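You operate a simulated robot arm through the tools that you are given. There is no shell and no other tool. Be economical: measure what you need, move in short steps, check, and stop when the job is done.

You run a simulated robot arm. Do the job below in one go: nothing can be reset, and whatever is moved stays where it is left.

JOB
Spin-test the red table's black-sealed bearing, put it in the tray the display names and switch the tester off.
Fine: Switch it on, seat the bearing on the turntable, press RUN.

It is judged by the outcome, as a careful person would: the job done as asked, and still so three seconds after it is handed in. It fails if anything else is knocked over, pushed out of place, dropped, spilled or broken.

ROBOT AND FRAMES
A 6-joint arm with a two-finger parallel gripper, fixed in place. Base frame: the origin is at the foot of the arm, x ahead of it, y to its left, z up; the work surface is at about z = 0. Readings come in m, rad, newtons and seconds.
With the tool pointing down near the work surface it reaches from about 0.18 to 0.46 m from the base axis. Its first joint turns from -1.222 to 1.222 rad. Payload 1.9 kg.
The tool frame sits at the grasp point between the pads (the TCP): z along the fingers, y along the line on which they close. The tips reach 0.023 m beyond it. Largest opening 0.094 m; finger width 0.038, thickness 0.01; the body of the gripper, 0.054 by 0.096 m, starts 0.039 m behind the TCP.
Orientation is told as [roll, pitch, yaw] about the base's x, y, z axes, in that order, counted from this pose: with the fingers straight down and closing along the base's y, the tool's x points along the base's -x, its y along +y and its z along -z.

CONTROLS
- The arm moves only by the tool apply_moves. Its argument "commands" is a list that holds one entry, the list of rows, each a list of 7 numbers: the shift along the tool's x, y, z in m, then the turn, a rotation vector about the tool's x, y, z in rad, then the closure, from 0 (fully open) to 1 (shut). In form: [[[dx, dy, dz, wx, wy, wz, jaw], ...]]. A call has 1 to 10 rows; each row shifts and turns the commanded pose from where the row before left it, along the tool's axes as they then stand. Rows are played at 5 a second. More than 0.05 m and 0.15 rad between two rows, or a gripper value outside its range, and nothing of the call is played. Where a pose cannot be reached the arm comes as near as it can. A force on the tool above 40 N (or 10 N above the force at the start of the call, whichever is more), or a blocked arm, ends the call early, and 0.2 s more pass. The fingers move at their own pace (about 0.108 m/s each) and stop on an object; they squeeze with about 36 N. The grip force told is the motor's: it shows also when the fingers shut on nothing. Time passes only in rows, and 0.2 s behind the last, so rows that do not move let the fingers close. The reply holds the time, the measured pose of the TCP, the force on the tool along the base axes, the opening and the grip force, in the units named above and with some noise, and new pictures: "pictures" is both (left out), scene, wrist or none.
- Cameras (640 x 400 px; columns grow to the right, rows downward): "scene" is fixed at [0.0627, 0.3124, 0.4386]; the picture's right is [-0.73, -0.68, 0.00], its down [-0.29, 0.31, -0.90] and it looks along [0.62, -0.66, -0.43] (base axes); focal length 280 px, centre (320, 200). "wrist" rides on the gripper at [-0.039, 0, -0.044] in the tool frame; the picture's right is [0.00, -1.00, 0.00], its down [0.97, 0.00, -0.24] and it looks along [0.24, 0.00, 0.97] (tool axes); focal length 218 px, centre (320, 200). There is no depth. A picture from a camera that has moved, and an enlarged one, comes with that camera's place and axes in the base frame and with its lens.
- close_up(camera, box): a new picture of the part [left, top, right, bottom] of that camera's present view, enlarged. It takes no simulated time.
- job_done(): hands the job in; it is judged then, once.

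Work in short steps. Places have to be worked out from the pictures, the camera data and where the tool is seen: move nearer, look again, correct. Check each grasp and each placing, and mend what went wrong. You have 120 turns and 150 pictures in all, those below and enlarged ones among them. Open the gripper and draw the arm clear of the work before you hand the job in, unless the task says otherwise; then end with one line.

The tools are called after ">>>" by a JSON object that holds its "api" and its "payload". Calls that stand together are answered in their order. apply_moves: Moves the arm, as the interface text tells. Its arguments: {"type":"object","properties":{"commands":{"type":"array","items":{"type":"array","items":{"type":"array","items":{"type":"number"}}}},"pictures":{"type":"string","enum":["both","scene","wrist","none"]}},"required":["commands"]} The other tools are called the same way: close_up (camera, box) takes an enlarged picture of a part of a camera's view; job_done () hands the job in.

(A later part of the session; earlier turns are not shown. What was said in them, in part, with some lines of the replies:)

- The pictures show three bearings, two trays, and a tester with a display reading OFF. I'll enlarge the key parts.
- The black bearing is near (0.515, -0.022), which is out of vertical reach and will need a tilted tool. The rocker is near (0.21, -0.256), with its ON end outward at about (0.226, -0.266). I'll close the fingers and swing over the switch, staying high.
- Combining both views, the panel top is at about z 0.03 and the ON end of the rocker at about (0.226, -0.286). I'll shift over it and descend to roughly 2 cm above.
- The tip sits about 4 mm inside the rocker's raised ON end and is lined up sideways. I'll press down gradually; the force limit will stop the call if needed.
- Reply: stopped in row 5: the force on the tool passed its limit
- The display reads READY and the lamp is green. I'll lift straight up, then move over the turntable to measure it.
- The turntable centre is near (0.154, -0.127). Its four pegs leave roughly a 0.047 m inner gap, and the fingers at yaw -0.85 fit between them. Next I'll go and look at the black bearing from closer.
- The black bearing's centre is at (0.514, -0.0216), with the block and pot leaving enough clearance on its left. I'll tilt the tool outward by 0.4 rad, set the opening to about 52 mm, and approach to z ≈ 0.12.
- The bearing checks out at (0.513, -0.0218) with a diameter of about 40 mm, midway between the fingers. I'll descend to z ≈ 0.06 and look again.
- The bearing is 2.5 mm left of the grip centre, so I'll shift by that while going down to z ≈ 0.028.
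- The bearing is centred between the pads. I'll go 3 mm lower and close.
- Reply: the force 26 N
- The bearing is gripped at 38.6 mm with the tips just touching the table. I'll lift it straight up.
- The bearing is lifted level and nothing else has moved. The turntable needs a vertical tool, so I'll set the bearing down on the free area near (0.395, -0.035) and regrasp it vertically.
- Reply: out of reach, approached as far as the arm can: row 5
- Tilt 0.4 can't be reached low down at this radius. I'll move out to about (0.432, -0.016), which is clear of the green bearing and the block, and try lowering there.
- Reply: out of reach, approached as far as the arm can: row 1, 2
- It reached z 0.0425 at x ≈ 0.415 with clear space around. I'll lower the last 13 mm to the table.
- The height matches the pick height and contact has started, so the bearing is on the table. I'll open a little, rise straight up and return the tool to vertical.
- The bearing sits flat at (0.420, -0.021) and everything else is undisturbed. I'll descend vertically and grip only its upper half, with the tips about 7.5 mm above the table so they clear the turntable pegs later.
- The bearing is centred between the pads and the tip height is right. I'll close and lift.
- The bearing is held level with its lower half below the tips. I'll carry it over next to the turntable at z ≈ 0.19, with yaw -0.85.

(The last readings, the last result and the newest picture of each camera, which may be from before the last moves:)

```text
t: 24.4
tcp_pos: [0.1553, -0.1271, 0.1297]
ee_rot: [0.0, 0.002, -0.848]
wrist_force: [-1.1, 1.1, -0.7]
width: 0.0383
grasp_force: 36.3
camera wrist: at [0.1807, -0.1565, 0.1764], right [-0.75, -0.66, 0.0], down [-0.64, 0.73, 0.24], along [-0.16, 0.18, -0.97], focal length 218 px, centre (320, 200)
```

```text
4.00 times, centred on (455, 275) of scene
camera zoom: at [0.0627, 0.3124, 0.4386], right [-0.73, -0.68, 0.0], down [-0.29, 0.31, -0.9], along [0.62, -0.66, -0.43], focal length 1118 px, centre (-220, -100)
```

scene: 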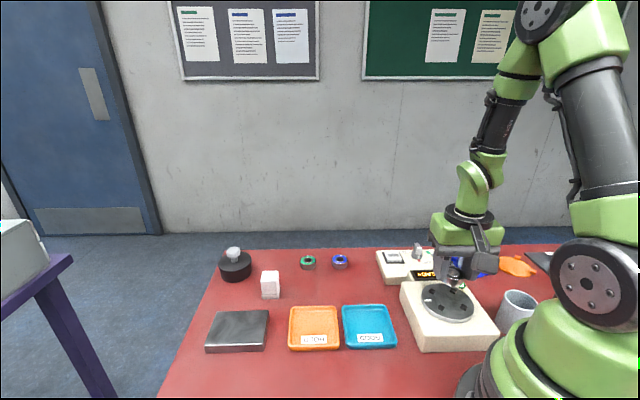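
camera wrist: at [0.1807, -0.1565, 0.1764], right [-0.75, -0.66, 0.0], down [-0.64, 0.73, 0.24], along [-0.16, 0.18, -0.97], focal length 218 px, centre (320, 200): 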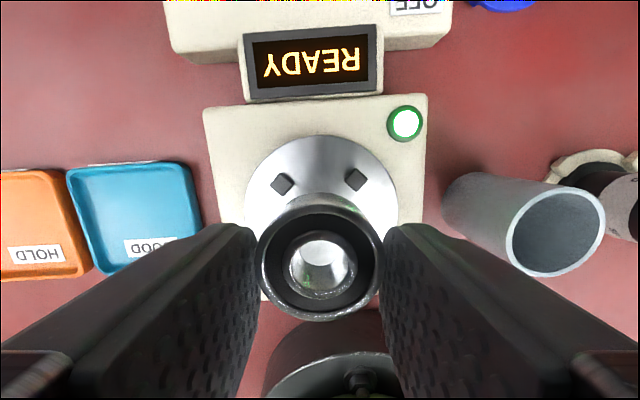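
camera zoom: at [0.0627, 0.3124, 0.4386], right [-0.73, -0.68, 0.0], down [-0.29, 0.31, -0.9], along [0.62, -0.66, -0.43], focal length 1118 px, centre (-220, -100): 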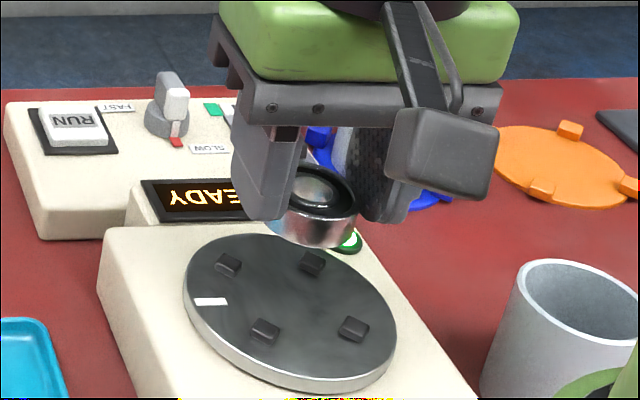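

The disc centre and far pegs appear in the wrist view where predicted, so alignment is within about 1 mm. I'll descend to z 0.095 and check from the scene camera.

>>> {"api": "apply_moves", "payload": {"commands": [[[0, 0, 0.02, 0, 0, 0, 0.8], [0, 0, 0.015, 0, 0, 0, 0.8], [0, 0, 0, 0, 0, 0, 0.8]]]}}

>>> {"api": "close_up", "payload": {"camera": "scene", "box": [405, 255, 505, 325]}}

```text
t: 25.2
tcp_pos: [0.1562, -0.1278, 0.0964]
ee_rot: [0.001, 0.002, -0.85]
wrist_force: [0.3, 0.0, -1.1]
width: 0.0386
grasp_force: 35.9
camera wrist: at [0.1807, -0.1573, 0.141], right [-0.75, -0.66, 0.0], down [-0.64, 0.73, 0.24], along [-0.16, 0.18, -0.97], focal length 218 px, centre (320, 200)
```

scene: 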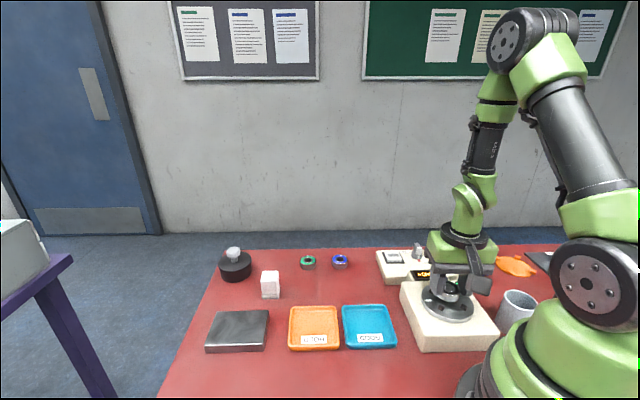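
wrist: 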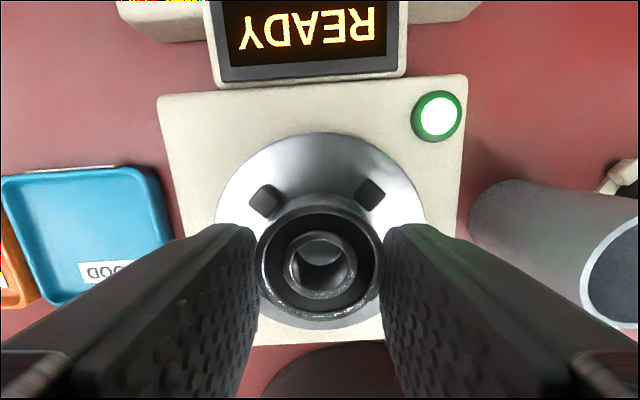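

```text
5.71 times, centred on (455, 290) of scene
camera zoom: at [0.0627, 0.3124, 0.4386], right [-0.73, -0.68, 0.0], down [-0.29, 0.31, -0.9], along [0.62, -0.66, -0.43], focal length 1597 px, centre (-451, -314)
```

zoom: 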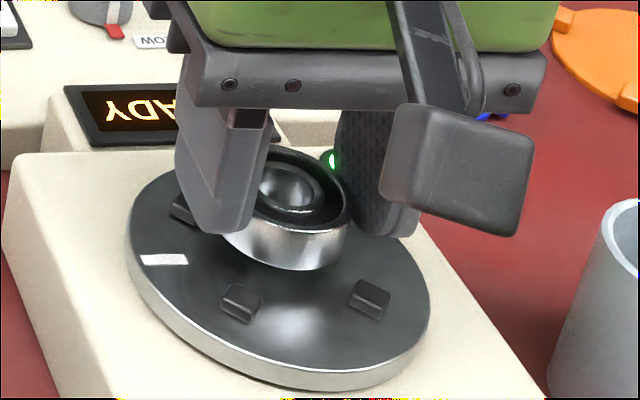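

The bearing hovers centred inside the peg circle with the fingers running between the peg pairs. I'll lower it gently in small steps.

>>> {"api": "apply_moves", "payload": {"commands": [[[0, 0, 0.005, 0, 0, 0, 0.8], [0, 0, 0.003, 0, 0, 0, 0.8], [0, 0, 0.002, 0, 0, 0, 0.8], [0, 0, 0.001, 0, 0, 0, 0.8]]]}}

>>> {"api": "close_up", "payload": {"camera": "scene", "box": [405, 255, 505, 325]}}

```text
t: 26.2
tcp_pos: [0.1568, -0.1275, 0.0853]
ee_rot: [0.001, 0.0, -0.851]
wrist_force: [0.2, 6.4, 23.2]
width: 0.0386
grasp_force: 36.2
camera wrist: at [0.1813, -0.1574, 0.1299], right [-0.75, -0.66, 0.0], down [-0.64, 0.73, 0.24], along [-0.16, 0.18, -0.97], focal length 218 px, centre (320, 200)
```

scene: 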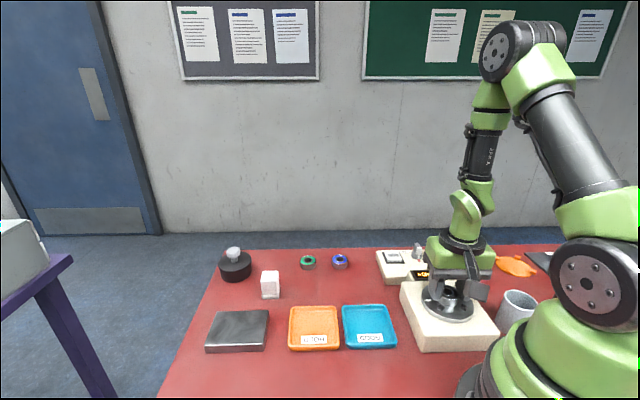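
wrist: 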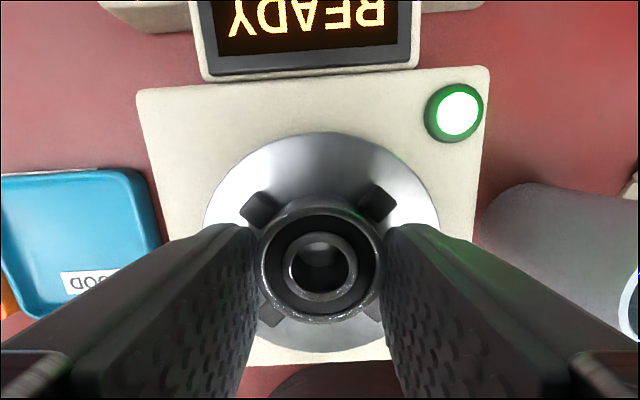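

```text
5.71 times, centred on (455, 290) of scene
camera zoom: at [0.0627, 0.3125, 0.4386], right [-0.73, -0.68, 0.0], down [-0.29, 0.31, -0.9], along [0.62, -0.66, -0.43], focal length 1597 px, centre (-451, -314)
```

zoom: 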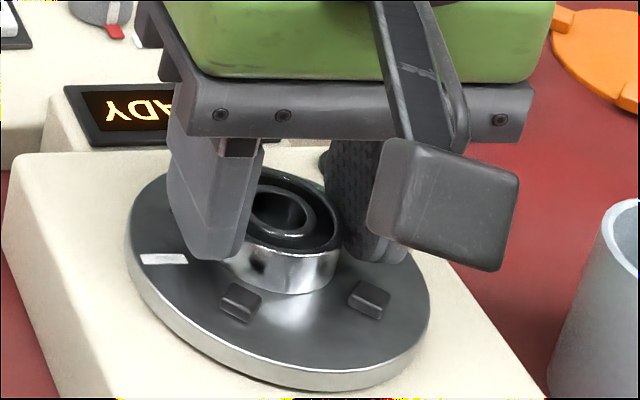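

Firm contact at z 0.0853 is close to the computed seat height, and the tips are visibly above the pegs. The bearing is within the pegs, about 1.5 mm off centre, so I'll ease up 1 mm and open slightly.

>>> {"api": "apply_moves", "payload": {"commands": [[[0, 0, -0.001, 0, 0, 0, 0.8], [0.001, 0, 0, 0, 0, 0, 0.5], [0, 0, 0, 0, 0, 0, 0.5], [0, 0, -0.02, 0, 0, 0, 0.5], [0, 0, -0.03, 0, 0, 0, 0.5], [0, 0, 0, 0, 0, 0, 0.5]]]}}

>>> {"api": "close_up", "payload": {"camera": "scene", "box": [405, 265, 505, 335]}}

```text
t: 27.6
tcp_pos: [0.1556, -0.1274, 0.1365]
ee_rot: [0.0, 0.0, -0.848]
wrist_force: [-0.3, 0.3, 0.6]
width: 0.0467
grasp_force: 0.0
camera wrist: at [0.1806, -0.1569, 0.1815], right [-0.75, -0.66, 0.0], down [-0.64, 0.73, 0.24], along [-0.16, 0.18, -0.97], focal length 218 px, centre (320, 200)
```

scene: 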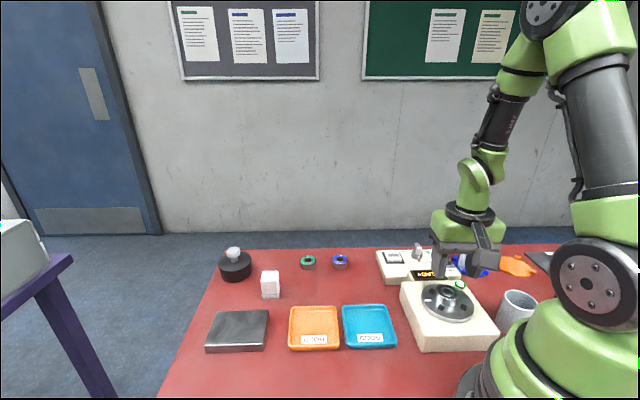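
wrist: 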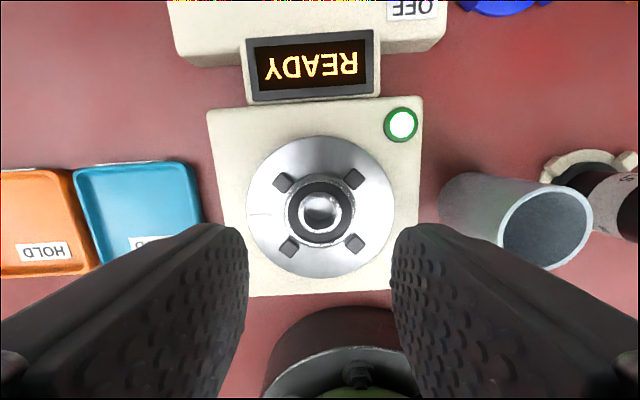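

```text
5.71 times, centred on (455, 300) of scene
camera zoom: at [0.0627, 0.3124, 0.4386], right [-0.73, -0.68, 0.0], down [-0.29, 0.31, -0.9], along [0.62, -0.66, -0.43], focal length 1597 px, centre (-451, -371)
```

zoom: 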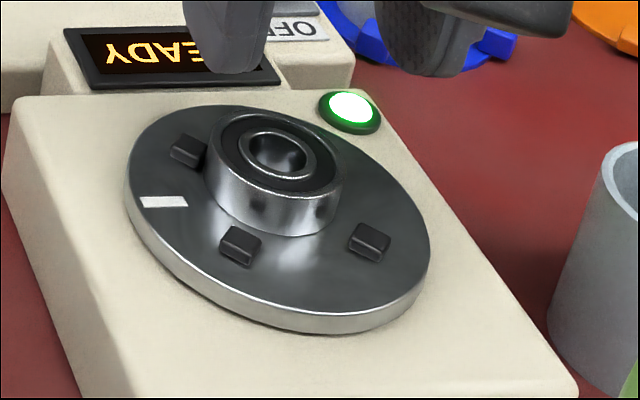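

The bearing looks flat inside the pegs. I'll check how well centred it is.

>>> {"api": "close_up", "payload": {"camera": "wrist", "box": [240, 130, 400, 280]}}

```text
2.67 times, centred on (320, 205) of wrist
camera zoom: at [0.1806, -0.1569, 0.1815], right [-0.75, -0.66, 0.0], down [-0.64, 0.73, 0.24], along [-0.16, 0.18, -0.97], focal length 582 px, centre (320, 187)
```

zoom: 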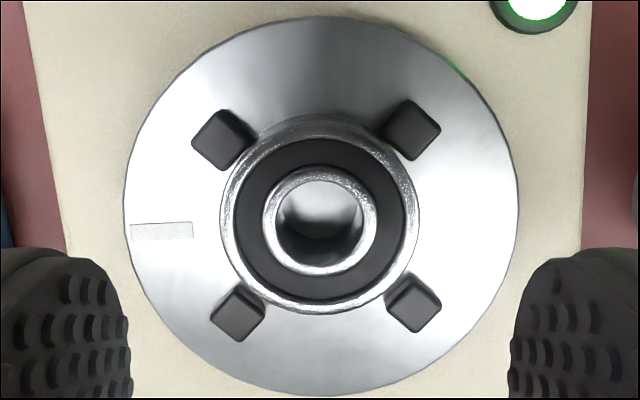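

It is well seated and level. I'll close the fingers and go to hover over RUN at about (0.304, -0.212).

>>> {"api": "apply_moves", "payload": {"commands": [[[0, 0, -0.04, 0, 0, 0, 0.5], [-0.0404, 0.0137, 0, 0, 0, 0, 1], [-0.0404, 0.0137, 0, 0, 0, 0, 1], [-0.0404, 0.0137, 0, 0, 0, 0, 1], [-0.0404, 0.0137, 0, 0, 0, 0, 1], [0, 0, 0.03, 0, 0, 0, 1], [0, 0, 0.03, 0, 0, 0, 1], [0, 0, 0, 0, 0, 0, 1]]]}}

>>> {"api": "close_up", "payload": {"camera": "scene", "box": [360, 210, 500, 310]}}

```text
t: 29.4
tcp_pos: [0.306, -0.2124, 0.1149]
ee_rot: [0.0, -0.001, -0.848]
wrist_force: [-0.4, 0.2, 0.4]
width: 0.0
grasp_force: 36.2
camera wrist: at [0.3305, -0.242, 0.1598], right [-0.75, -0.66, 0.0], down [-0.64, 0.73, 0.24], along [-0.16, 0.18, -0.97], focal length 218 px, centre (320, 200)
```

scene: 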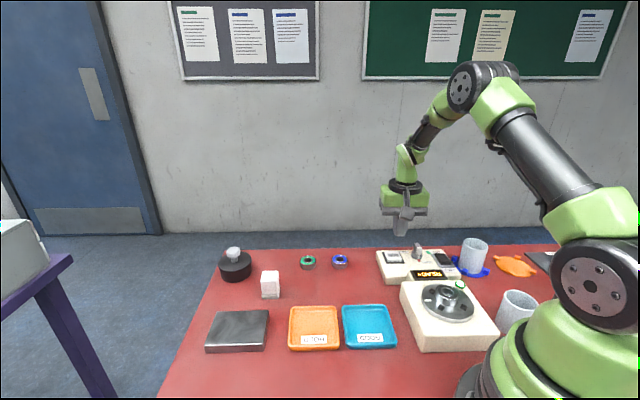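
wrist: 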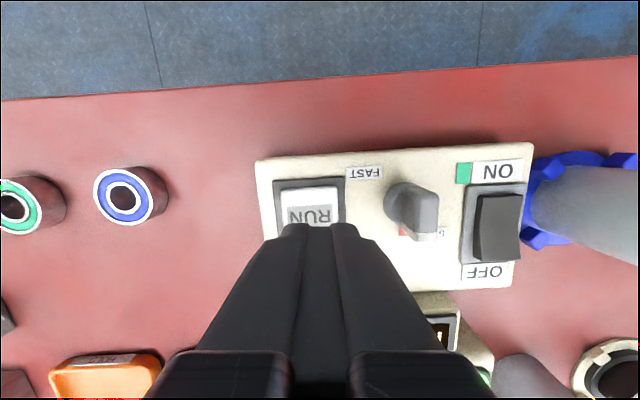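

```text
4.00 times, centred on (430, 260) of scene
camera zoom: at [0.0627, 0.3124, 0.4386], right [-0.73, -0.68, 0.0], down [-0.29, 0.31, -0.9], along [0.62, -0.66, -0.43], focal length 1118 px, centre (-120, -40)
```

zoom: 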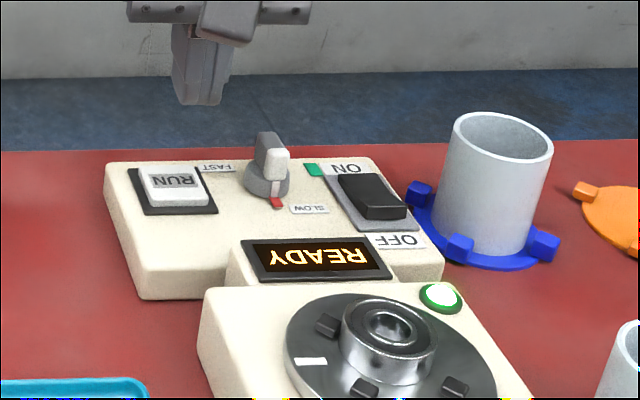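

The RUN button's centre is at about (0.3125, -0.2135). I'll correct for that and press down in small steps.

>>> {"api": "apply_moves", "payload": {"commands": [[[-0.0052, 0.0043, 0.02, 0, 0, 0, 1], [0, 0, 0.02, 0, 0, 0, 1], [0, 0, 0.005, 0, 0, 0, 1], [0, 0, 0.003, 0, 0, 0, 1], [0, 0, 0.003, 0, 0, 0, 1], [0, 0, 0.003, 0, 0, 0, 1]]]}}

>>> {"api": "close_up", "payload": {"camera": "scene", "box": [360, 210, 500, 310]}}

```text
t: 30.8
tcp_pos: [0.3106, -0.2135, 0.0617]
ee_rot: [-0.001, 0.0, -0.85]
wrist_force: [-0.3, -0.4, 0.6]
width: 0.0
grasp_force: 35.3
camera wrist: at [0.3356, -0.2431, 0.1068], right [-0.75, -0.66, 0.0], down [-0.64, 0.73, 0.24], along [-0.16, 0.18, -0.97], focal length 218 px, centre (320, 200)
```

scene: 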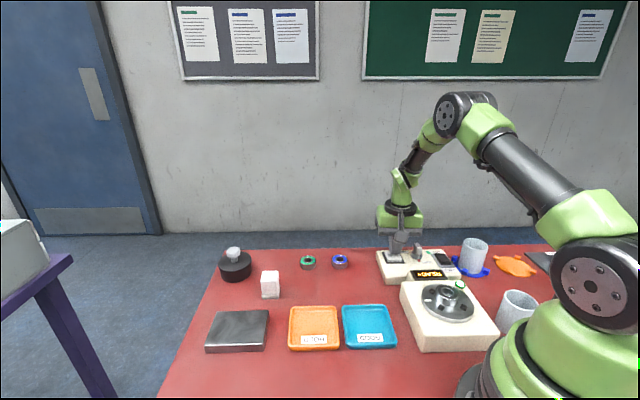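
wrist: 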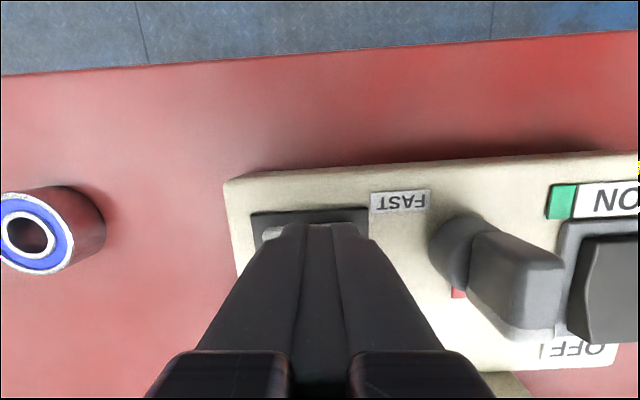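

```text
4.00 times, centred on (430, 260) of scene
camera zoom: at [0.0627, 0.3124, 0.4386], right [-0.73, -0.68, 0.0], down [-0.29, 0.31, -0.9], along [0.62, -0.66, -0.43], focal length 1118 px, centre (-120, -40)
```

zoom: 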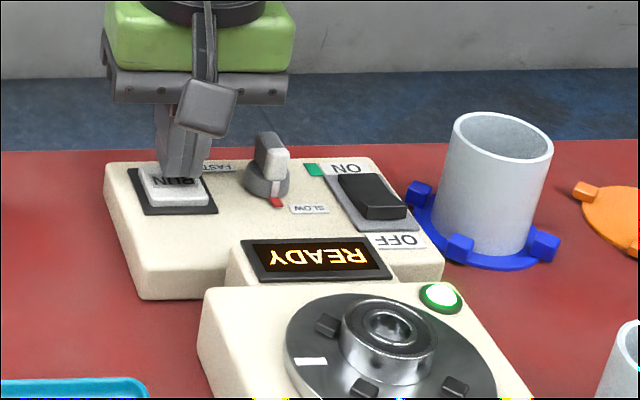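

No contact yet with the tip at z 0.039, so I'll continue pressing.

>>> {"api": "apply_moves", "payload": {"commands": [[[0, 0, 0.002, 0, 0, 0, 1], [0, 0, 0.002, 0, 0, 0, 1], [0, 0, 0.002, 0, 0, 0, 1], [0, 0, 0.002, 0, 0, 0, 1], [0, 0, 0.002, 0, 0, 0, 1]]], "pictures": "none"}}

>>> {"api": "close_up", "payload": {"camera": "scene", "box": [360, 210, 500, 310]}}

```text
t: 32.0
tcp_pos: [0.311, -0.2133, 0.0518]
ee_rot: [0.0, 0.001, -0.849]
wrist_force: [-0.3, 3.6, 11.5]
width: 0.0
grasp_force: 36.6
```

```text
4.00 times, centred on (430, 260) of scene
camera zoom: at [0.0627, 0.3124, 0.4386], right [-0.73, -0.68, 0.0], down [-0.29, 0.31, -0.9], along [0.62, -0.66, -0.43], focal length 1118 px, centre (-120, -40)
```

zoom: 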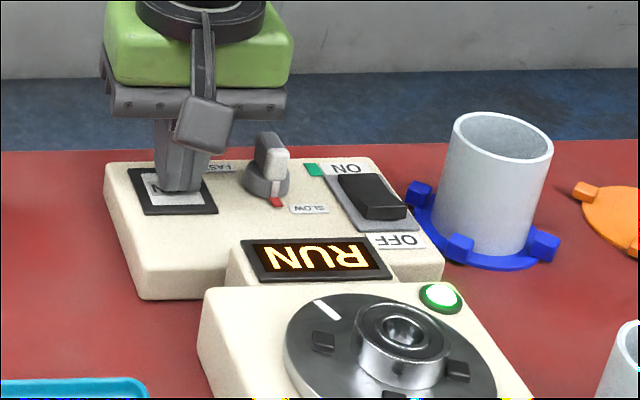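

The display shows RUN and the turntable is turning. I'll release the button by rising clear, and wait for the result.

>>> {"api": "apply_moves", "payload": {"commands": [[[0, 0, -0.02, 0, 0, 0, 1], [0, 0, -0.04, 0, 0, 0, 1], [0, 0, -0.04, 0, 0, 0, 1], [0, 0, -0.03, 0, 0, 0, 1], [0, 0, 0, 0, 0, 0, 1], [0, 0, 0, 0, 0, 0, 1], [0, 0, 0, 0, 0, 0, 1]]], "pictures": "none"}}

>>> {"api": "close_up", "payload": {"camera": "scene", "box": [370, 230, 510, 330]}}

```text
t: 33.6
tcp_pos: [0.3111, -0.2136, 0.1822]
ee_rot: [-0.001, 0.0, -0.848]
wrist_force: [-0.2, -0.2, -0.7]
width: 0.0
grasp_force: 35.7
```

```text
4.00 times, centred on (440, 280) of scene
camera zoom: at [0.0627, 0.3124, 0.4386], right [-0.73, -0.68, 0.0], down [-0.29, 0.31, -0.9], along [0.62, -0.66, -0.43], focal length 1118 px, centre (-160, -120)
```

zoom: 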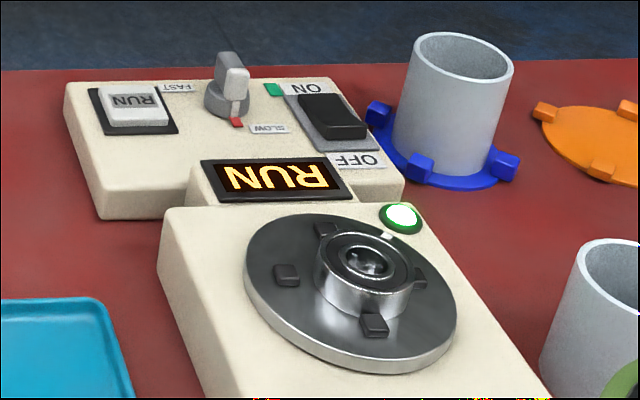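

Still running, so I'll wait.

>>> {"api": "apply_moves", "payload": {"commands": [[[0, 0, 0, 0, 0, 0, 1], [0, 0, 0, 0, 0, 0, 1], [0, 0, 0, 0, 0, 0, 1], [0, 0, 0, 0, 0, 0, 1], [0, 0, 0, 0, 0, 0, 1], [0, 0, 0, 0, 0, 0, 1], [0, 0, 0, 0, 0, 0, 1], [0, 0, 0, 0, 0, 0, 1], [0, 0, 0, 0, 0, 0, 1], [0, 0, 0, 0, 0, 0, 1]]], "pictures": "none"}}

>>> {"api": "close_up", "payload": {"camera": "scene", "box": [370, 230, 510, 330]}}

```text
t: 35.8
tcp_pos: [0.3105, -0.2148, 0.1818]
ee_rot: [0.0, -0.001, -0.851]
wrist_force: [0.8, 0.6, -0.7]
width: 0.0
grasp_force: 35.6
```

```text
4.00 times, centred on (440, 280) of scene
camera zoom: at [0.0627, 0.3124, 0.4386], right [-0.73, -0.68, 0.0], down [-0.29, 0.31, -0.9], along [0.62, -0.66, -0.43], focal length 1118 px, centre (-160, -120)
```

zoom: 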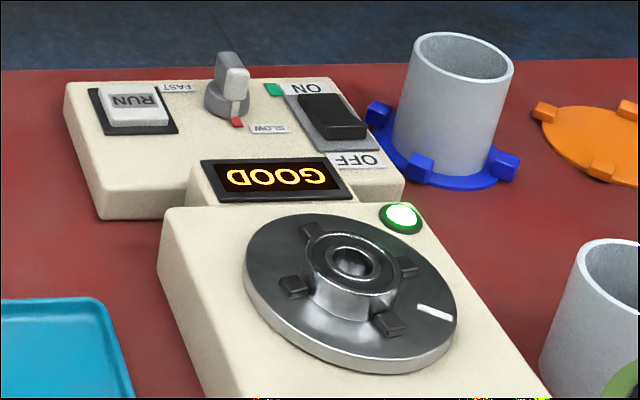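

The display reads GOOD, so the bearing goes in the blue tray. The turntable stopped at a new angle, so I'll open the fingers and look from above.

>>> {"api": "apply_moves", "payload": {"commands": [[[0.0409, -0.0188, -0.01, 0, 0, 0, 0.4], [0.0409, -0.0188, 0, 0, 0, 0, 0.4], [0.0409, -0.0188, 0, 0, 0, 0, 0.4], [0, 0, 0, 0, 0, 0, 0.4]]], "pictures": "wrist"}}

>>> {"api": "close_up", "payload": {"camera": "wrist", "box": [240, 130, 400, 280]}}

```text
t: 36.8
tcp_pos: [0.1882, -0.1585, 0.1902]
ee_rot: [0.0, 0.001, -0.851]
wrist_force: [0.2, 0.7, 0.6]
width: 0.0561
grasp_force: 0.1
camera wrist: at [0.2128, -0.188, 0.2352], right [-0.75, -0.66, 0.0], down [-0.64, 0.73, 0.24], along [-0.16, 0.18, -0.97], focal length 218 px, centre (320, 200)
```

wrist: 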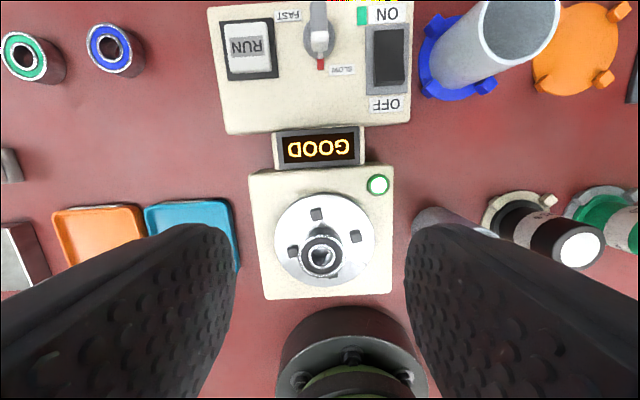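

```text
2.67 times, centred on (320, 205) of wrist
camera zoom: at [0.2128, -0.188, 0.2352], right [-0.75, -0.66, 0.0], down [-0.64, 0.73, 0.24], along [-0.16, 0.18, -0.97], focal length 582 px, centre (320, 187)
```

zoom: 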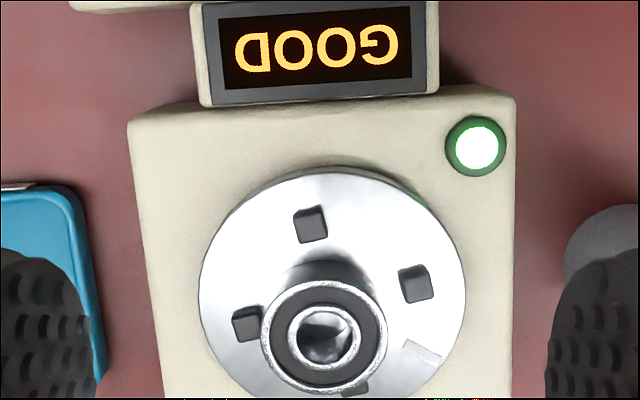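

The pegs stopped rotated about 30°, and the bearing appears shifted inward against two of them. I'll enlarge the scene view to see how it lies.

>>> {"api": "close_up", "payload": {"camera": "scene", "box": [415, 270, 485, 325]}}

```text
7.27 times, centred on (450, 298) of scene
camera zoom: at [0.0627, 0.3124, 0.4386], right [-0.73, -0.68, 0.0], down [-0.29, 0.31, -0.9], along [0.62, -0.66, -0.43], focal length 2033 px, centre (-626, -509)
```

zoom: 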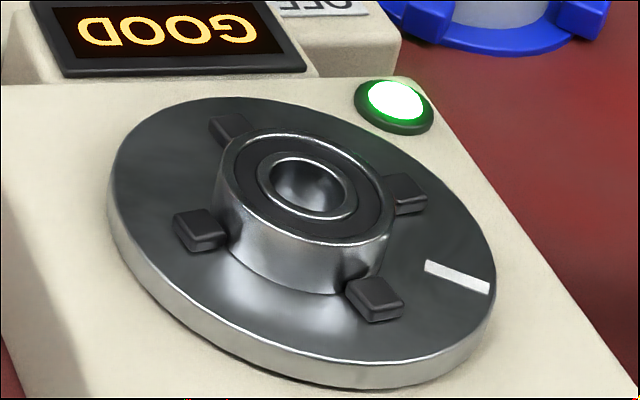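

The bearing is flat between the pegs. I'll rotate the gripper by 0.515 rad so the fingers go between peg pairs, move above the bearing and look again.

>>> {"api": "apply_moves", "payload": {"commands": [[[0, 0, 0, 0, 0, 0.129, 0.4], [0, 0, 0, 0, 0, 0.129, 0.4], [0, 0, 0, 0, 0, 0.129, 0.4], [0, 0, 0, 0, 0, 0.128, 0.4], [0.0216, -0.0133, 0.02, 0, 0, 0, 0.4], [0.0216, -0.0132, 0.02, 0, 0, 0, 0.4], [0, 0, 0, 0, 0, 0, 0.4]]]}}

>>> {"api": "close_up", "payload": {"camera": "wrist", "box": [240, 130, 400, 280]}}

```text
t: 38.4
tcp_pos: [0.1515, -0.122, 0.1512]
ee_rot: [-0.001, 0.0, -1.364]
wrist_force: [-0.2, 0.2, -0.2]
width: 0.0564
grasp_force: 0.0
camera wrist: at [0.1587, -0.1604, 0.1962], right [-0.98, -0.2, 0.0], down [-0.2, 0.95, 0.24], along [-0.05, 0.24, -0.97], focal length 218 px, centre (320, 200)
```

scene: 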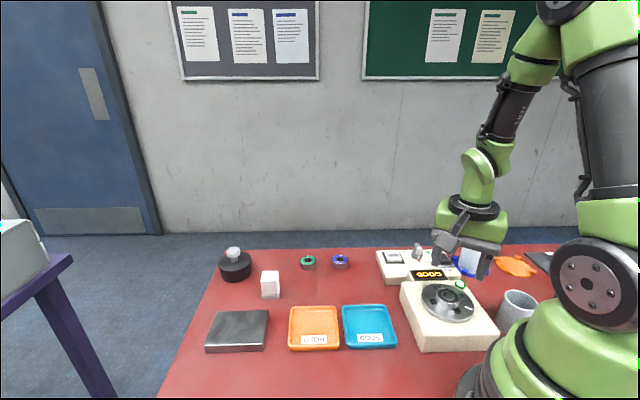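
wrist: 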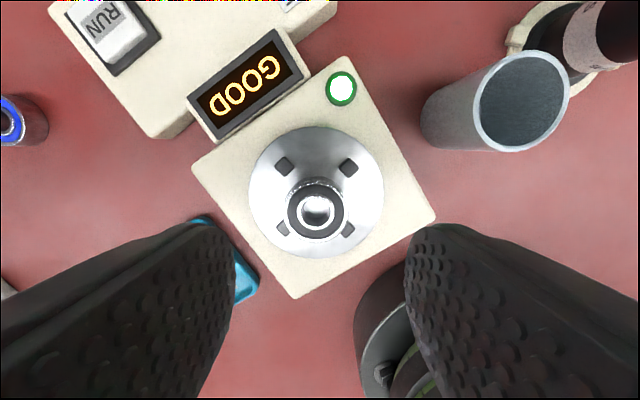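

```text
2.67 times, centred on (320, 205) of wrist
camera zoom: at [0.1587, -0.1604, 0.1962], right [-0.98, -0.2, 0.0], down [-0.2, 0.95, 0.24], along [-0.05, 0.24, -0.97], focal length 582 px, centre (320, 187)
```

zoom: 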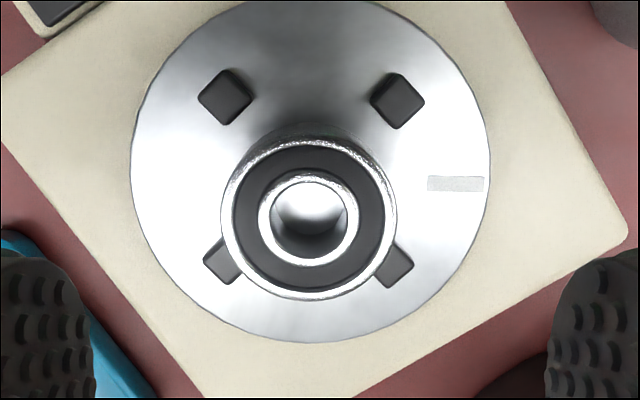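

The fingers now line up with the peg gaps, and the bearing is about 2 mm off the grip centre. I'll correct that and descend to z 0.087, with the tips above the pegs.

>>> {"api": "apply_moves", "payload": {"commands": [[[0.0013, 0.0018, 0.03, 0, 0, 0, 0.4], [0, 0, 0.024, 0, 0, 0, 0.4], [0, 0, 0.01, 0, 0, 0, 0.4], [0, 0, 0, 0, 0, 0, 0.4]]]}}

>>> {"api": "close_up", "payload": {"camera": "scene", "box": [415, 265, 495, 320]}}

```text
t: 39.4
tcp_pos: [0.1541, -0.12, 0.086]
ee_rot: [0.0, -0.002, -1.366]
wrist_force: [-0.1, -0.4, -0.2]
width: 0.0565
grasp_force: 0.1
camera wrist: at [0.1605, -0.1582, 0.1324], right [-0.98, -0.2, 0.0], down [-0.2, 0.95, 0.24], along [-0.05, 0.24, -0.97], focal length 218 px, centre (320, 200)
```

scene: 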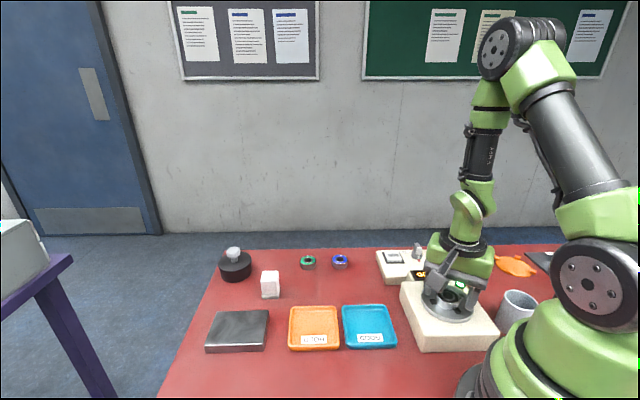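
wrist: 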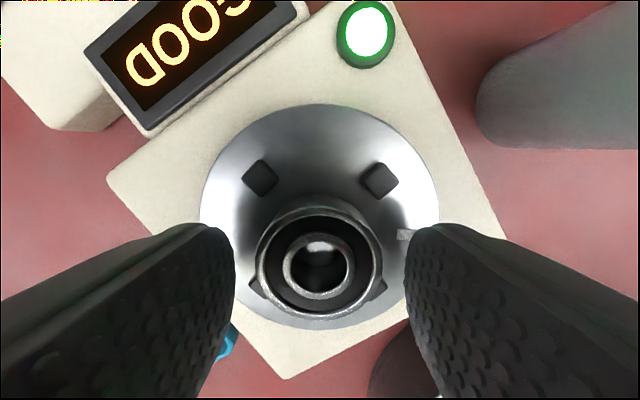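

```text
7.27 times, centred on (455, 292) of scene
camera zoom: at [0.0627, 0.3124, 0.4386], right [-0.73, -0.68, 0.0], down [-0.29, 0.31, -0.9], along [0.62, -0.66, -0.43], focal length 2033 px, centre (-662, -473)
```

zoom: 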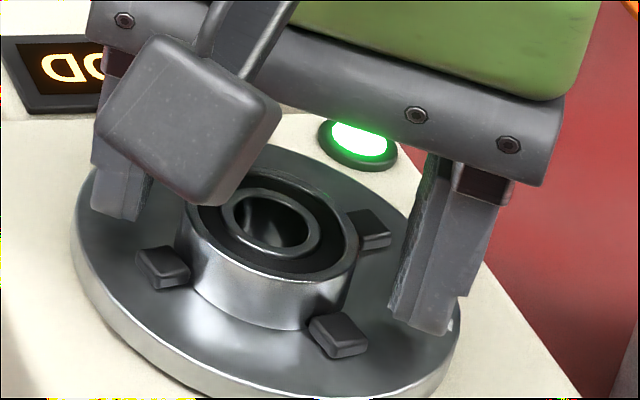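

The bearing is centred and the tips are above peg height. I'll close and lift.

>>> {"api": "apply_moves", "payload": {"commands": [[[0, 0, 0, 0, 0, 0, 0.6], [0, 0, 0, 0, 0, 0, 0.8], [0, 0, 0, 0, 0, 0, 0.8], [0, 0, -0.01, 0, 0, 0, 0.8], [0, 0, -0.03, 0, 0, 0, 0.8], [0, 0, -0.04, 0, 0, 0, 0.8], [0, 0, 0, 0, 0, 0, 0.8]]]}}

>>> {"api": "close_up", "payload": {"camera": "scene", "box": [385, 235, 525, 325]}}

```text
t: 41.0
tcp_pos: [0.1535, -0.1219, 0.1675]
ee_rot: [0.0, 0.002, -1.362]
wrist_force: [0.2, 0.7, -0.7]
width: 0.0385
grasp_force: 35.6
camera wrist: at [0.1599, -0.1599, 0.2121], right [-0.98, -0.21, 0.0], down [-0.2, 0.95, 0.24], along [-0.05, 0.24, -0.97], focal length 218 px, centre (320, 200)
```

scene: 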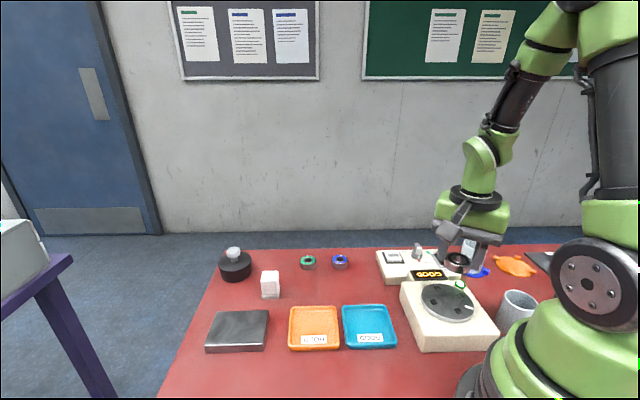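
wrist: 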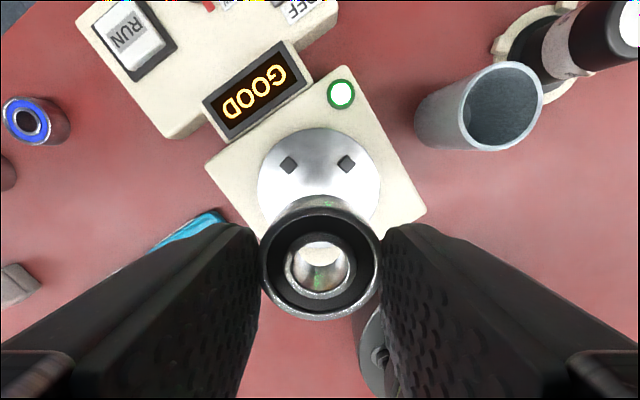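

```text
4.44 times, centred on (455, 280) of scene
camera zoom: at [0.0627, 0.3124, 0.4386], right [-0.73, -0.68, 0.0], down [-0.29, 0.31, -0.9], along [0.62, -0.66, -0.43], focal length 1242 px, centre (-280, -156)
```

zoom: 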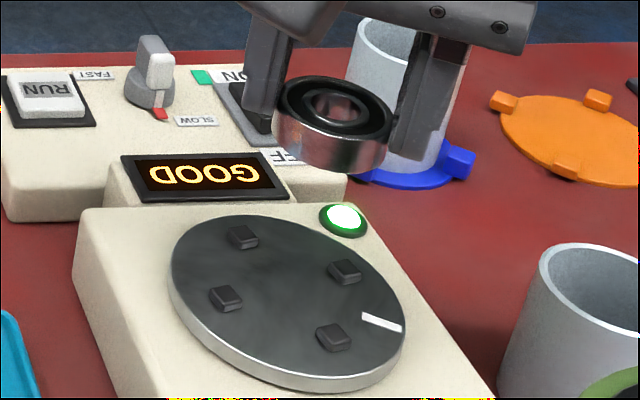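

The bearing is held. Now I'll carry it above the blue GOOD tray at about (0.248, -0.017), turning to line up with its sides.

>>> {"api": "apply_moves", "payload": {"commands": [[[0.0207, 0.0285, 0, 0, 0, -0.14, 0.8], [0.0165, 0.0312, 0, 0, 0, -0.14, 0.8], [0.012, 0.0331, 0, 0, 0, -0.14, 0.8], [0.0073, 0.0345, 0, 0, 0, -0.14, 0.8], [0, 0, 0.03, 0, 0, 0, 0.8], [0, 0, 0.03, 0, 0, 0, 0.8], [0, 0, 0, 0, 0, 0, 0.8]]]}}

>>> {"api": "close_up", "payload": {"camera": "scene", "box": [310, 270, 430, 360]}}

```text
t: 42.6
tcp_pos: [0.2498, -0.0145, 0.1083]
ee_rot: [0.0, 0.002, -0.805]
wrist_force: [0.6, 0.0, -1.3]
width: 0.0382
grasp_force: 35.9
camera wrist: at [0.2753, -0.0429, 0.1537], right [-0.72, -0.69, 0.0], down [-0.67, 0.7, 0.24], along [-0.17, 0.17, -0.97], focal length 218 px, centre (320, 200)
```

scene: 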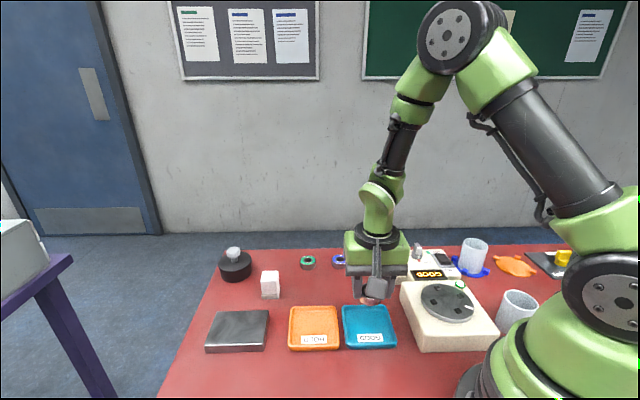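
wrist: 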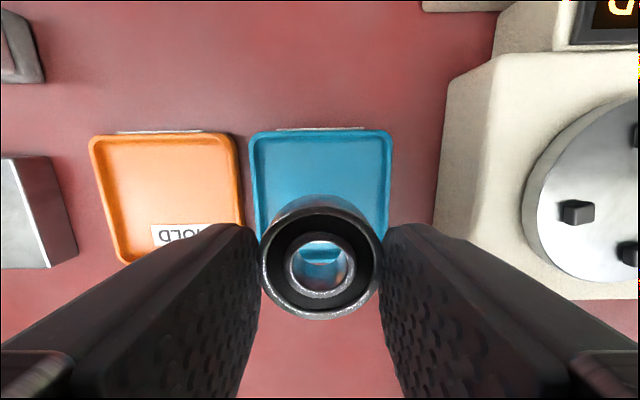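

```text
4.44 times, centred on (370, 315) of scene
camera zoom: at [0.0627, 0.3124, 0.4386], right [-0.73, -0.68, 0.0], down [-0.29, 0.31, -0.9], along [0.62, -0.66, -0.43], focal length 1242 px, centre (98, -311)
```

zoom: 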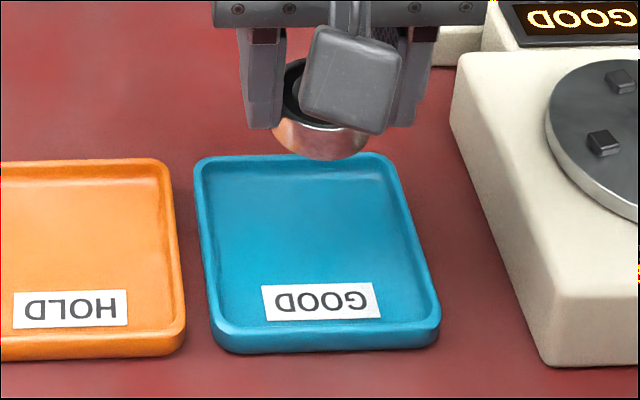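

The tray is about 9 cm wide and centred under the bearing. I'll lower to just above its floor, then ease down to contact.

>>> {"api": "apply_moves", "payload": {"commands": [[[-0.002, 0, 0.03, 0, 0, 0, 0.8], [0, 0, 0.03, 0, 0, 0, 0.8], [0, 0, 0.006, 0, 0, 0, 0.8], [0, 0, 0.003, 0, 0, 0, 0.8], [0, 0, 0, 0, 0, 0, 0.8]]]}}

>>> {"api": "close_up", "payload": {"camera": "scene", "box": [310, 270, 430, 360]}}

```text
t: 43.8
tcp_pos: [0.2506, -0.017, 0.0382]
ee_rot: [-0.001, 0.0, -0.805]
wrist_force: [0.5, 0.0, 0.1]
width: 0.0383
grasp_force: 36.2
camera wrist: at [0.2756, -0.0455, 0.0841], right [-0.72, -0.69, 0.0], down [-0.67, 0.7, 0.24], along [-0.17, 0.17, -0.97], focal length 218 px, centre (320, 200)
```

scene: 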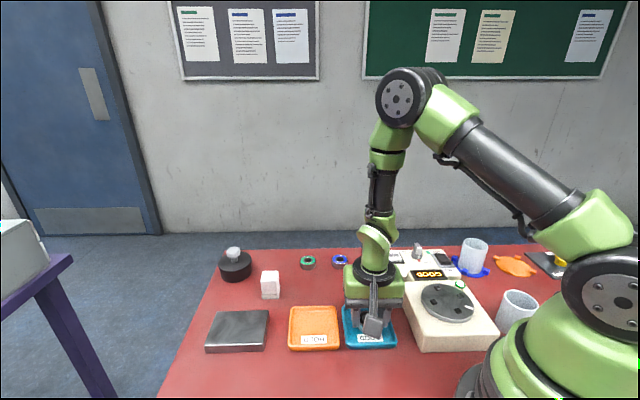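
wrist: 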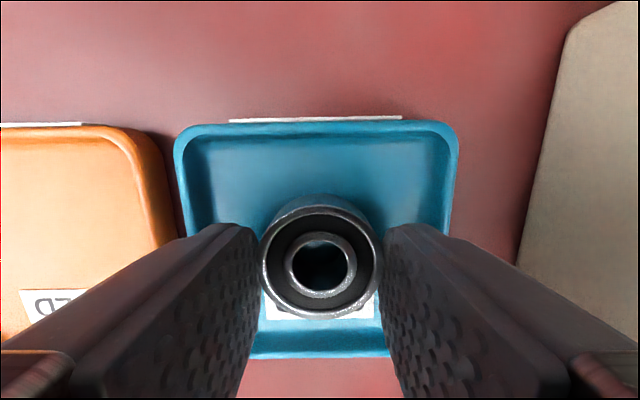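

```text
4.44 times, centred on (370, 315) of scene
camera zoom: at [0.0627, 0.3124, 0.4386], right [-0.73, -0.68, 0.0], down [-0.29, 0.31, -0.9], along [0.62, -0.66, -0.43], focal length 1242 px, centre (98, -311)
```

zoom: 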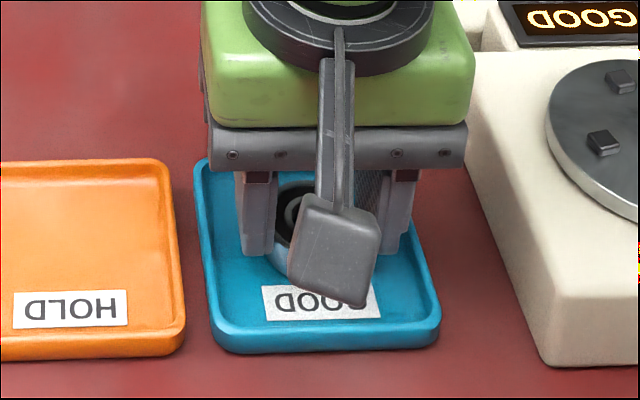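

The fingers and bearing are inside the tray with no contact yet. I'll ease down in small steps.

>>> {"api": "apply_moves", "payload": {"commands": [[[0, 0, 0.0015, 0, 0, 0, 0.8], [0, 0, 0.0015, 0, 0, 0, 0.8], [0, 0, 0, 0, 0, 0, 0.8]]], "pictures": "none"}}

```text
t: 44.6
tcp_pos: [0.2505, -0.0171, 0.0345]
ee_rot: [0.0, 0.001, -0.804]
wrist_force: [-6.2, 0.1, 27.5]
width: 0.0383
grasp_force: 35.9
```

Contact with the tray floor at z 0.0345. I'll ease up a touch, open slightly and rise.

>>> {"api": "apply_moves", "payload": {"commands": [[[0, 0, -0.0012, 0, 0, 0, 0.8], [0, 0, 0, 0, 0, 0, 0.5], [0, 0, 0, 0, 0, 0, 0.5], [0, 0, -0.02, 0, 0, 0, 0.5], [0, 0, -0.05, 0, 0, 0, 0.5], [0, 0, -0.05, 0, 0, 0, 0.5], [0, 0, -0.03, 0, 0, 0, 0.5], [0, 0, 0, 0, 0, 0, 0.5]]]}}

>>> {"api": "close_up", "payload": {"camera": "scene", "box": [310, 250, 450, 360]}}

```text
t: 46.4
tcp_pos: [0.2482, -0.016, 0.1861]
ee_rot: [0.001, -0.002, -0.803]
wrist_force: [0.6, 0.2, 0.0]
width: 0.0472
grasp_force: 0.2
camera wrist: at [0.2745, -0.044, 0.2317], right [-0.72, -0.69, 0.0], down [-0.67, 0.7, 0.24], along [-0.17, 0.17, -0.97], focal length 218 px, centre (320, 200)
```

scene: 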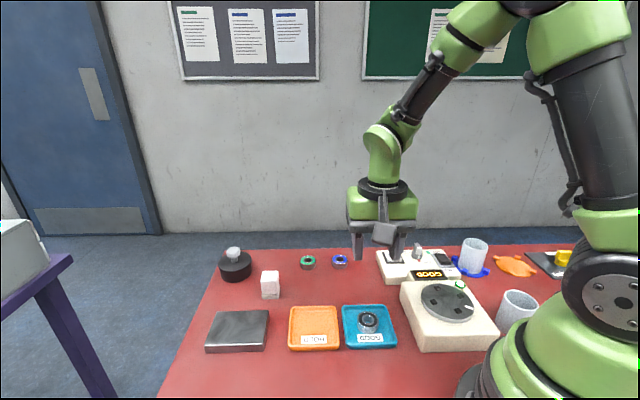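
wrist: 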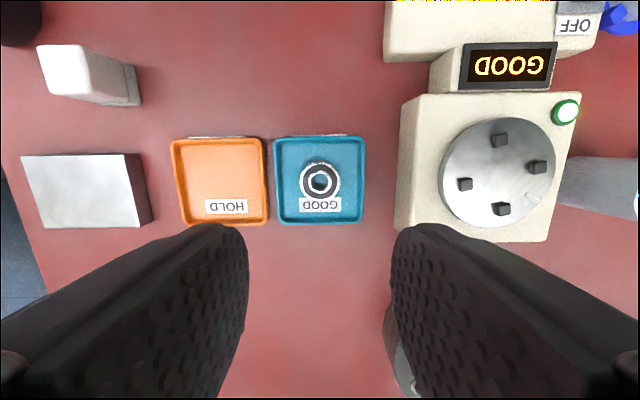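

```text
3.64 times, centred on (380, 305) of scene
camera zoom: at [0.0627, 0.3124, 0.4386], right [-0.73, -0.68, 0.0], down [-0.29, 0.31, -0.9], along [0.62, -0.66, -0.43], focal length 1016 px, centre (102, -182)
```

zoom: 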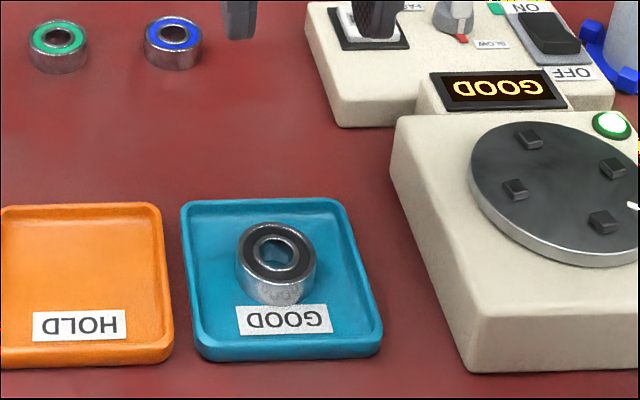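

The bearing lies flat in the GOOD tray. I'll close the fingers and go above the rocker switch to press OFF.

>>> {"api": "apply_moves", "payload": {"commands": [[[-0.0261, -0.0339, 0, 0, 0, 0, 1], [-0.0261, -0.0339, 0, 0, 0, 0, 1], [-0.0261, -0.0339, 0, 0, 0, 0, 1], [-0.0261, -0.0339, 0, 0, 0, 0, 1], [-0.0261, -0.0339, 0, 0, 0, 0, 1], [-0.0261, -0.0339, 0, 0, 0, 0.047, 1], [0, 0, 0, 0, 0, 0, 1]]], "pictures": "wrist"}}

```text
t: 48.0
tcp_pos: [0.2094, -0.272, 0.1876]
ee_rot: [0.0, 0.001, -0.851]
wrist_force: [0.0, -0.5, 0.2]
width: 0.0
grasp_force: 36.4
camera wrist: at [0.2339, -0.3012, 0.2315], right [-0.75, -0.66, 0.0], down [-0.64, 0.73, 0.24], along [-0.16, 0.18, -0.97], focal length 218 px, centre (320, 200)
```

wrist: 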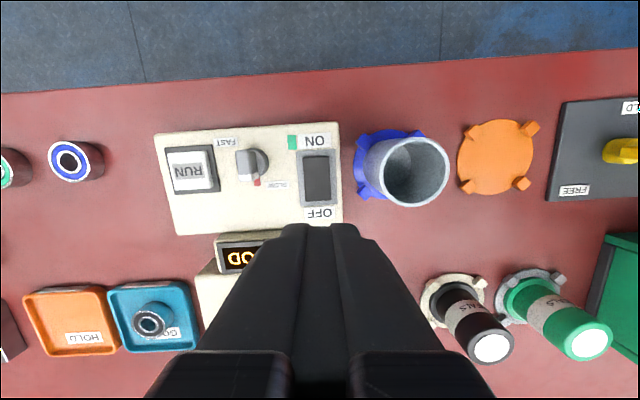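

The rocker's OFF end is at about (0.205, -0.266). I'll shift about 5 mm inward and descend to just above it.

>>> {"api": "apply_moves", "payload": {"commands": [[[0.0048, 0.0008, 0.035, 0, 0, 0, 1], [0, 0, 0.04, 0, 0, 0, 1], [0, 0, 0.033, 0, 0, 0, 1], [0, 0, 0, 0, 0, 0, 1]]], "pictures": "wrist"}}

>>> {"api": "close_up", "payload": {"camera": "scene", "box": [380, 210, 520, 310]}}

```text
t: 49.0
tcp_pos: [0.2082, -0.2674, 0.0788]
ee_rot: [-0.002, 0.001, -0.852]
wrist_force: [-0.5, 0.0, -1.0]
width: 0.0
grasp_force: 36.2
camera wrist: at [0.2334, -0.2971, 0.1236], right [-0.75, -0.66, 0.0], down [-0.64, 0.73, 0.24], along [-0.16, 0.18, -0.97], focal length 218 px, centre (320, 200)
```

wrist: 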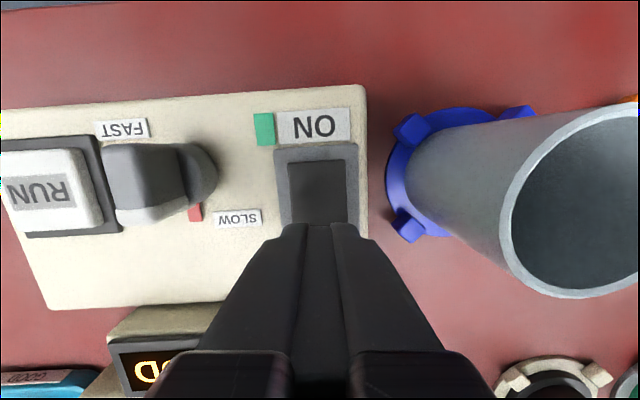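

```text
4.00 times, centred on (450, 260) of scene
camera zoom: at [0.0627, 0.3124, 0.4386], right [-0.73, -0.68, 0.0], down [-0.29, 0.31, -0.9], along [0.62, -0.66, -0.43], focal length 1118 px, centre (-200, -40)
```

zoom: 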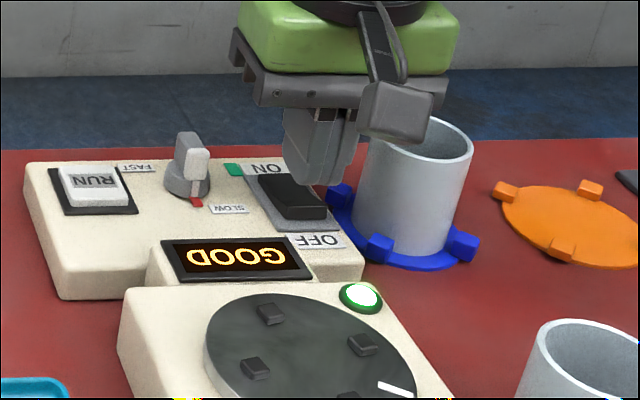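

Aligned, with clear space around. I'll press the OFF end.

>>> {"api": "apply_moves", "payload": {"commands": [[[0, 0, 0.01, 0, 0, 0, 1], [0, 0, 0.004, 0, 0, 0, 1], [0, 0, 0.003, 0, 0, 0, 1], [0, 0, 0.002, 0, 0, 0, 1], [0, 0, 0.002, 0, 0, 0, 1]]], "pictures": "none"}}

>>> {"api": "close_up", "payload": {"camera": "scene", "box": [380, 210, 520, 310]}}

```text
t: 50.2
tcp_pos: [0.2093, -0.2675, 0.0599]
ee_rot: [-0.001, -0.003, -0.85]
wrist_force: [-0.9, 0.4, 2.3]
width: 0.0
grasp_force: 36.0
stopped in row 5: the force on the tool passed its limit (the readings are from after the stop); the commanded pose is now the measured one
```

```text
4.00 times, centred on (450, 260) of scene
camera zoom: at [0.0627, 0.3124, 0.4386], right [-0.73, -0.68, 0.0], down [-0.29, 0.31, -0.9], along [0.62, -0.66, -0.43], focal length 1118 px, centre (-200, -40)
```

zoom: 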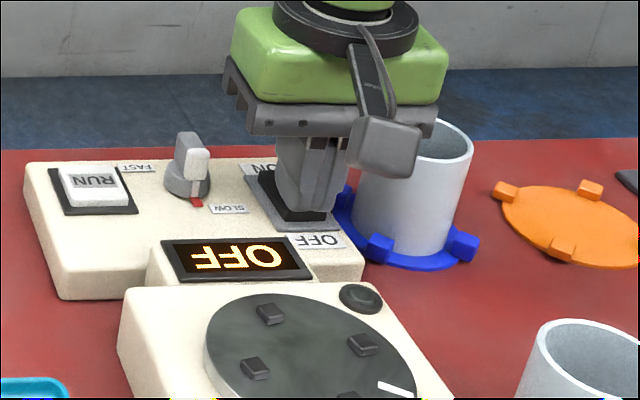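

The display reads OFF and the lamp is dark. I'll rise clear, open the gripper and check the whole scene.

>>> {"api": "apply_moves", "payload": {"commands": [[[0, 0, -0.03, 0, 0, 0, 1], [0, 0, -0.05, 0, 0, 0, 1], [0, 0, -0.05, 0, 0, 0, 1], [0, 0, -0.04, 0, 0, 0, 0.3], [0, 0, 0, 0, 0, 0, 0], [0, 0, 0, 0, 0, 0, 0], [0, 0, 0, 0, 0, 0, 0]]]}}

>>> {"api": "close_up", "payload": {"camera": "scene", "box": [310, 230, 530, 360]}}

```text
t: 51.8
tcp_pos: [0.2128, -0.2687, 0.2295]
ee_rot: [0.0, -0.001, -0.852]
wrist_force: [0.5, 0.3, 0.3]
width: 0.094
grasp_force: 0.1
camera wrist: at [0.2359, -0.2981, 0.2747], right [-0.75, -0.66, 0.0], down [-0.64, 0.73, 0.24], along [-0.16, 0.18, -0.97], focal length 218 px, centre (320, 200)
```

scene: 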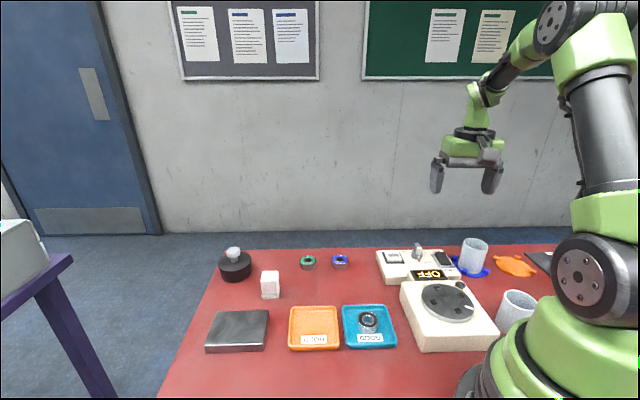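
wrist: 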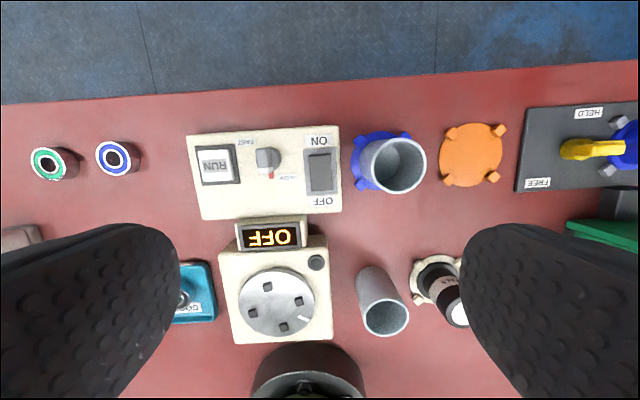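

```text
2.91 times, centred on (420, 295) of scene
camera zoom: at [0.0627, 0.3124, 0.4386], right [-0.73, -0.68, 0.0], down [-0.29, 0.31, -0.9], along [0.62, -0.66, -0.43], focal length 813 px, centre (29, -76)
```

zoom: 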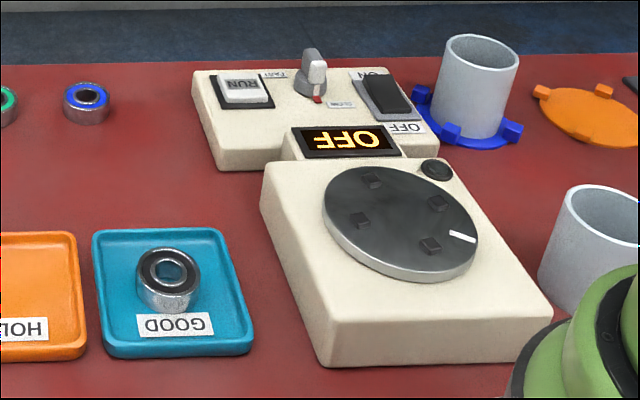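

The bearing is in the GOOD tray, the tester is off, everything else is in place, and the arm is clear with the gripper open, so I'm handing in.

>>> {"api": "job_done", "payload": {}}

```text
The job is handed in.
```

The black-sealed bearing spin-tested GOOD, it's lying flat in the blue GOOD tray, and the tester is switched off.
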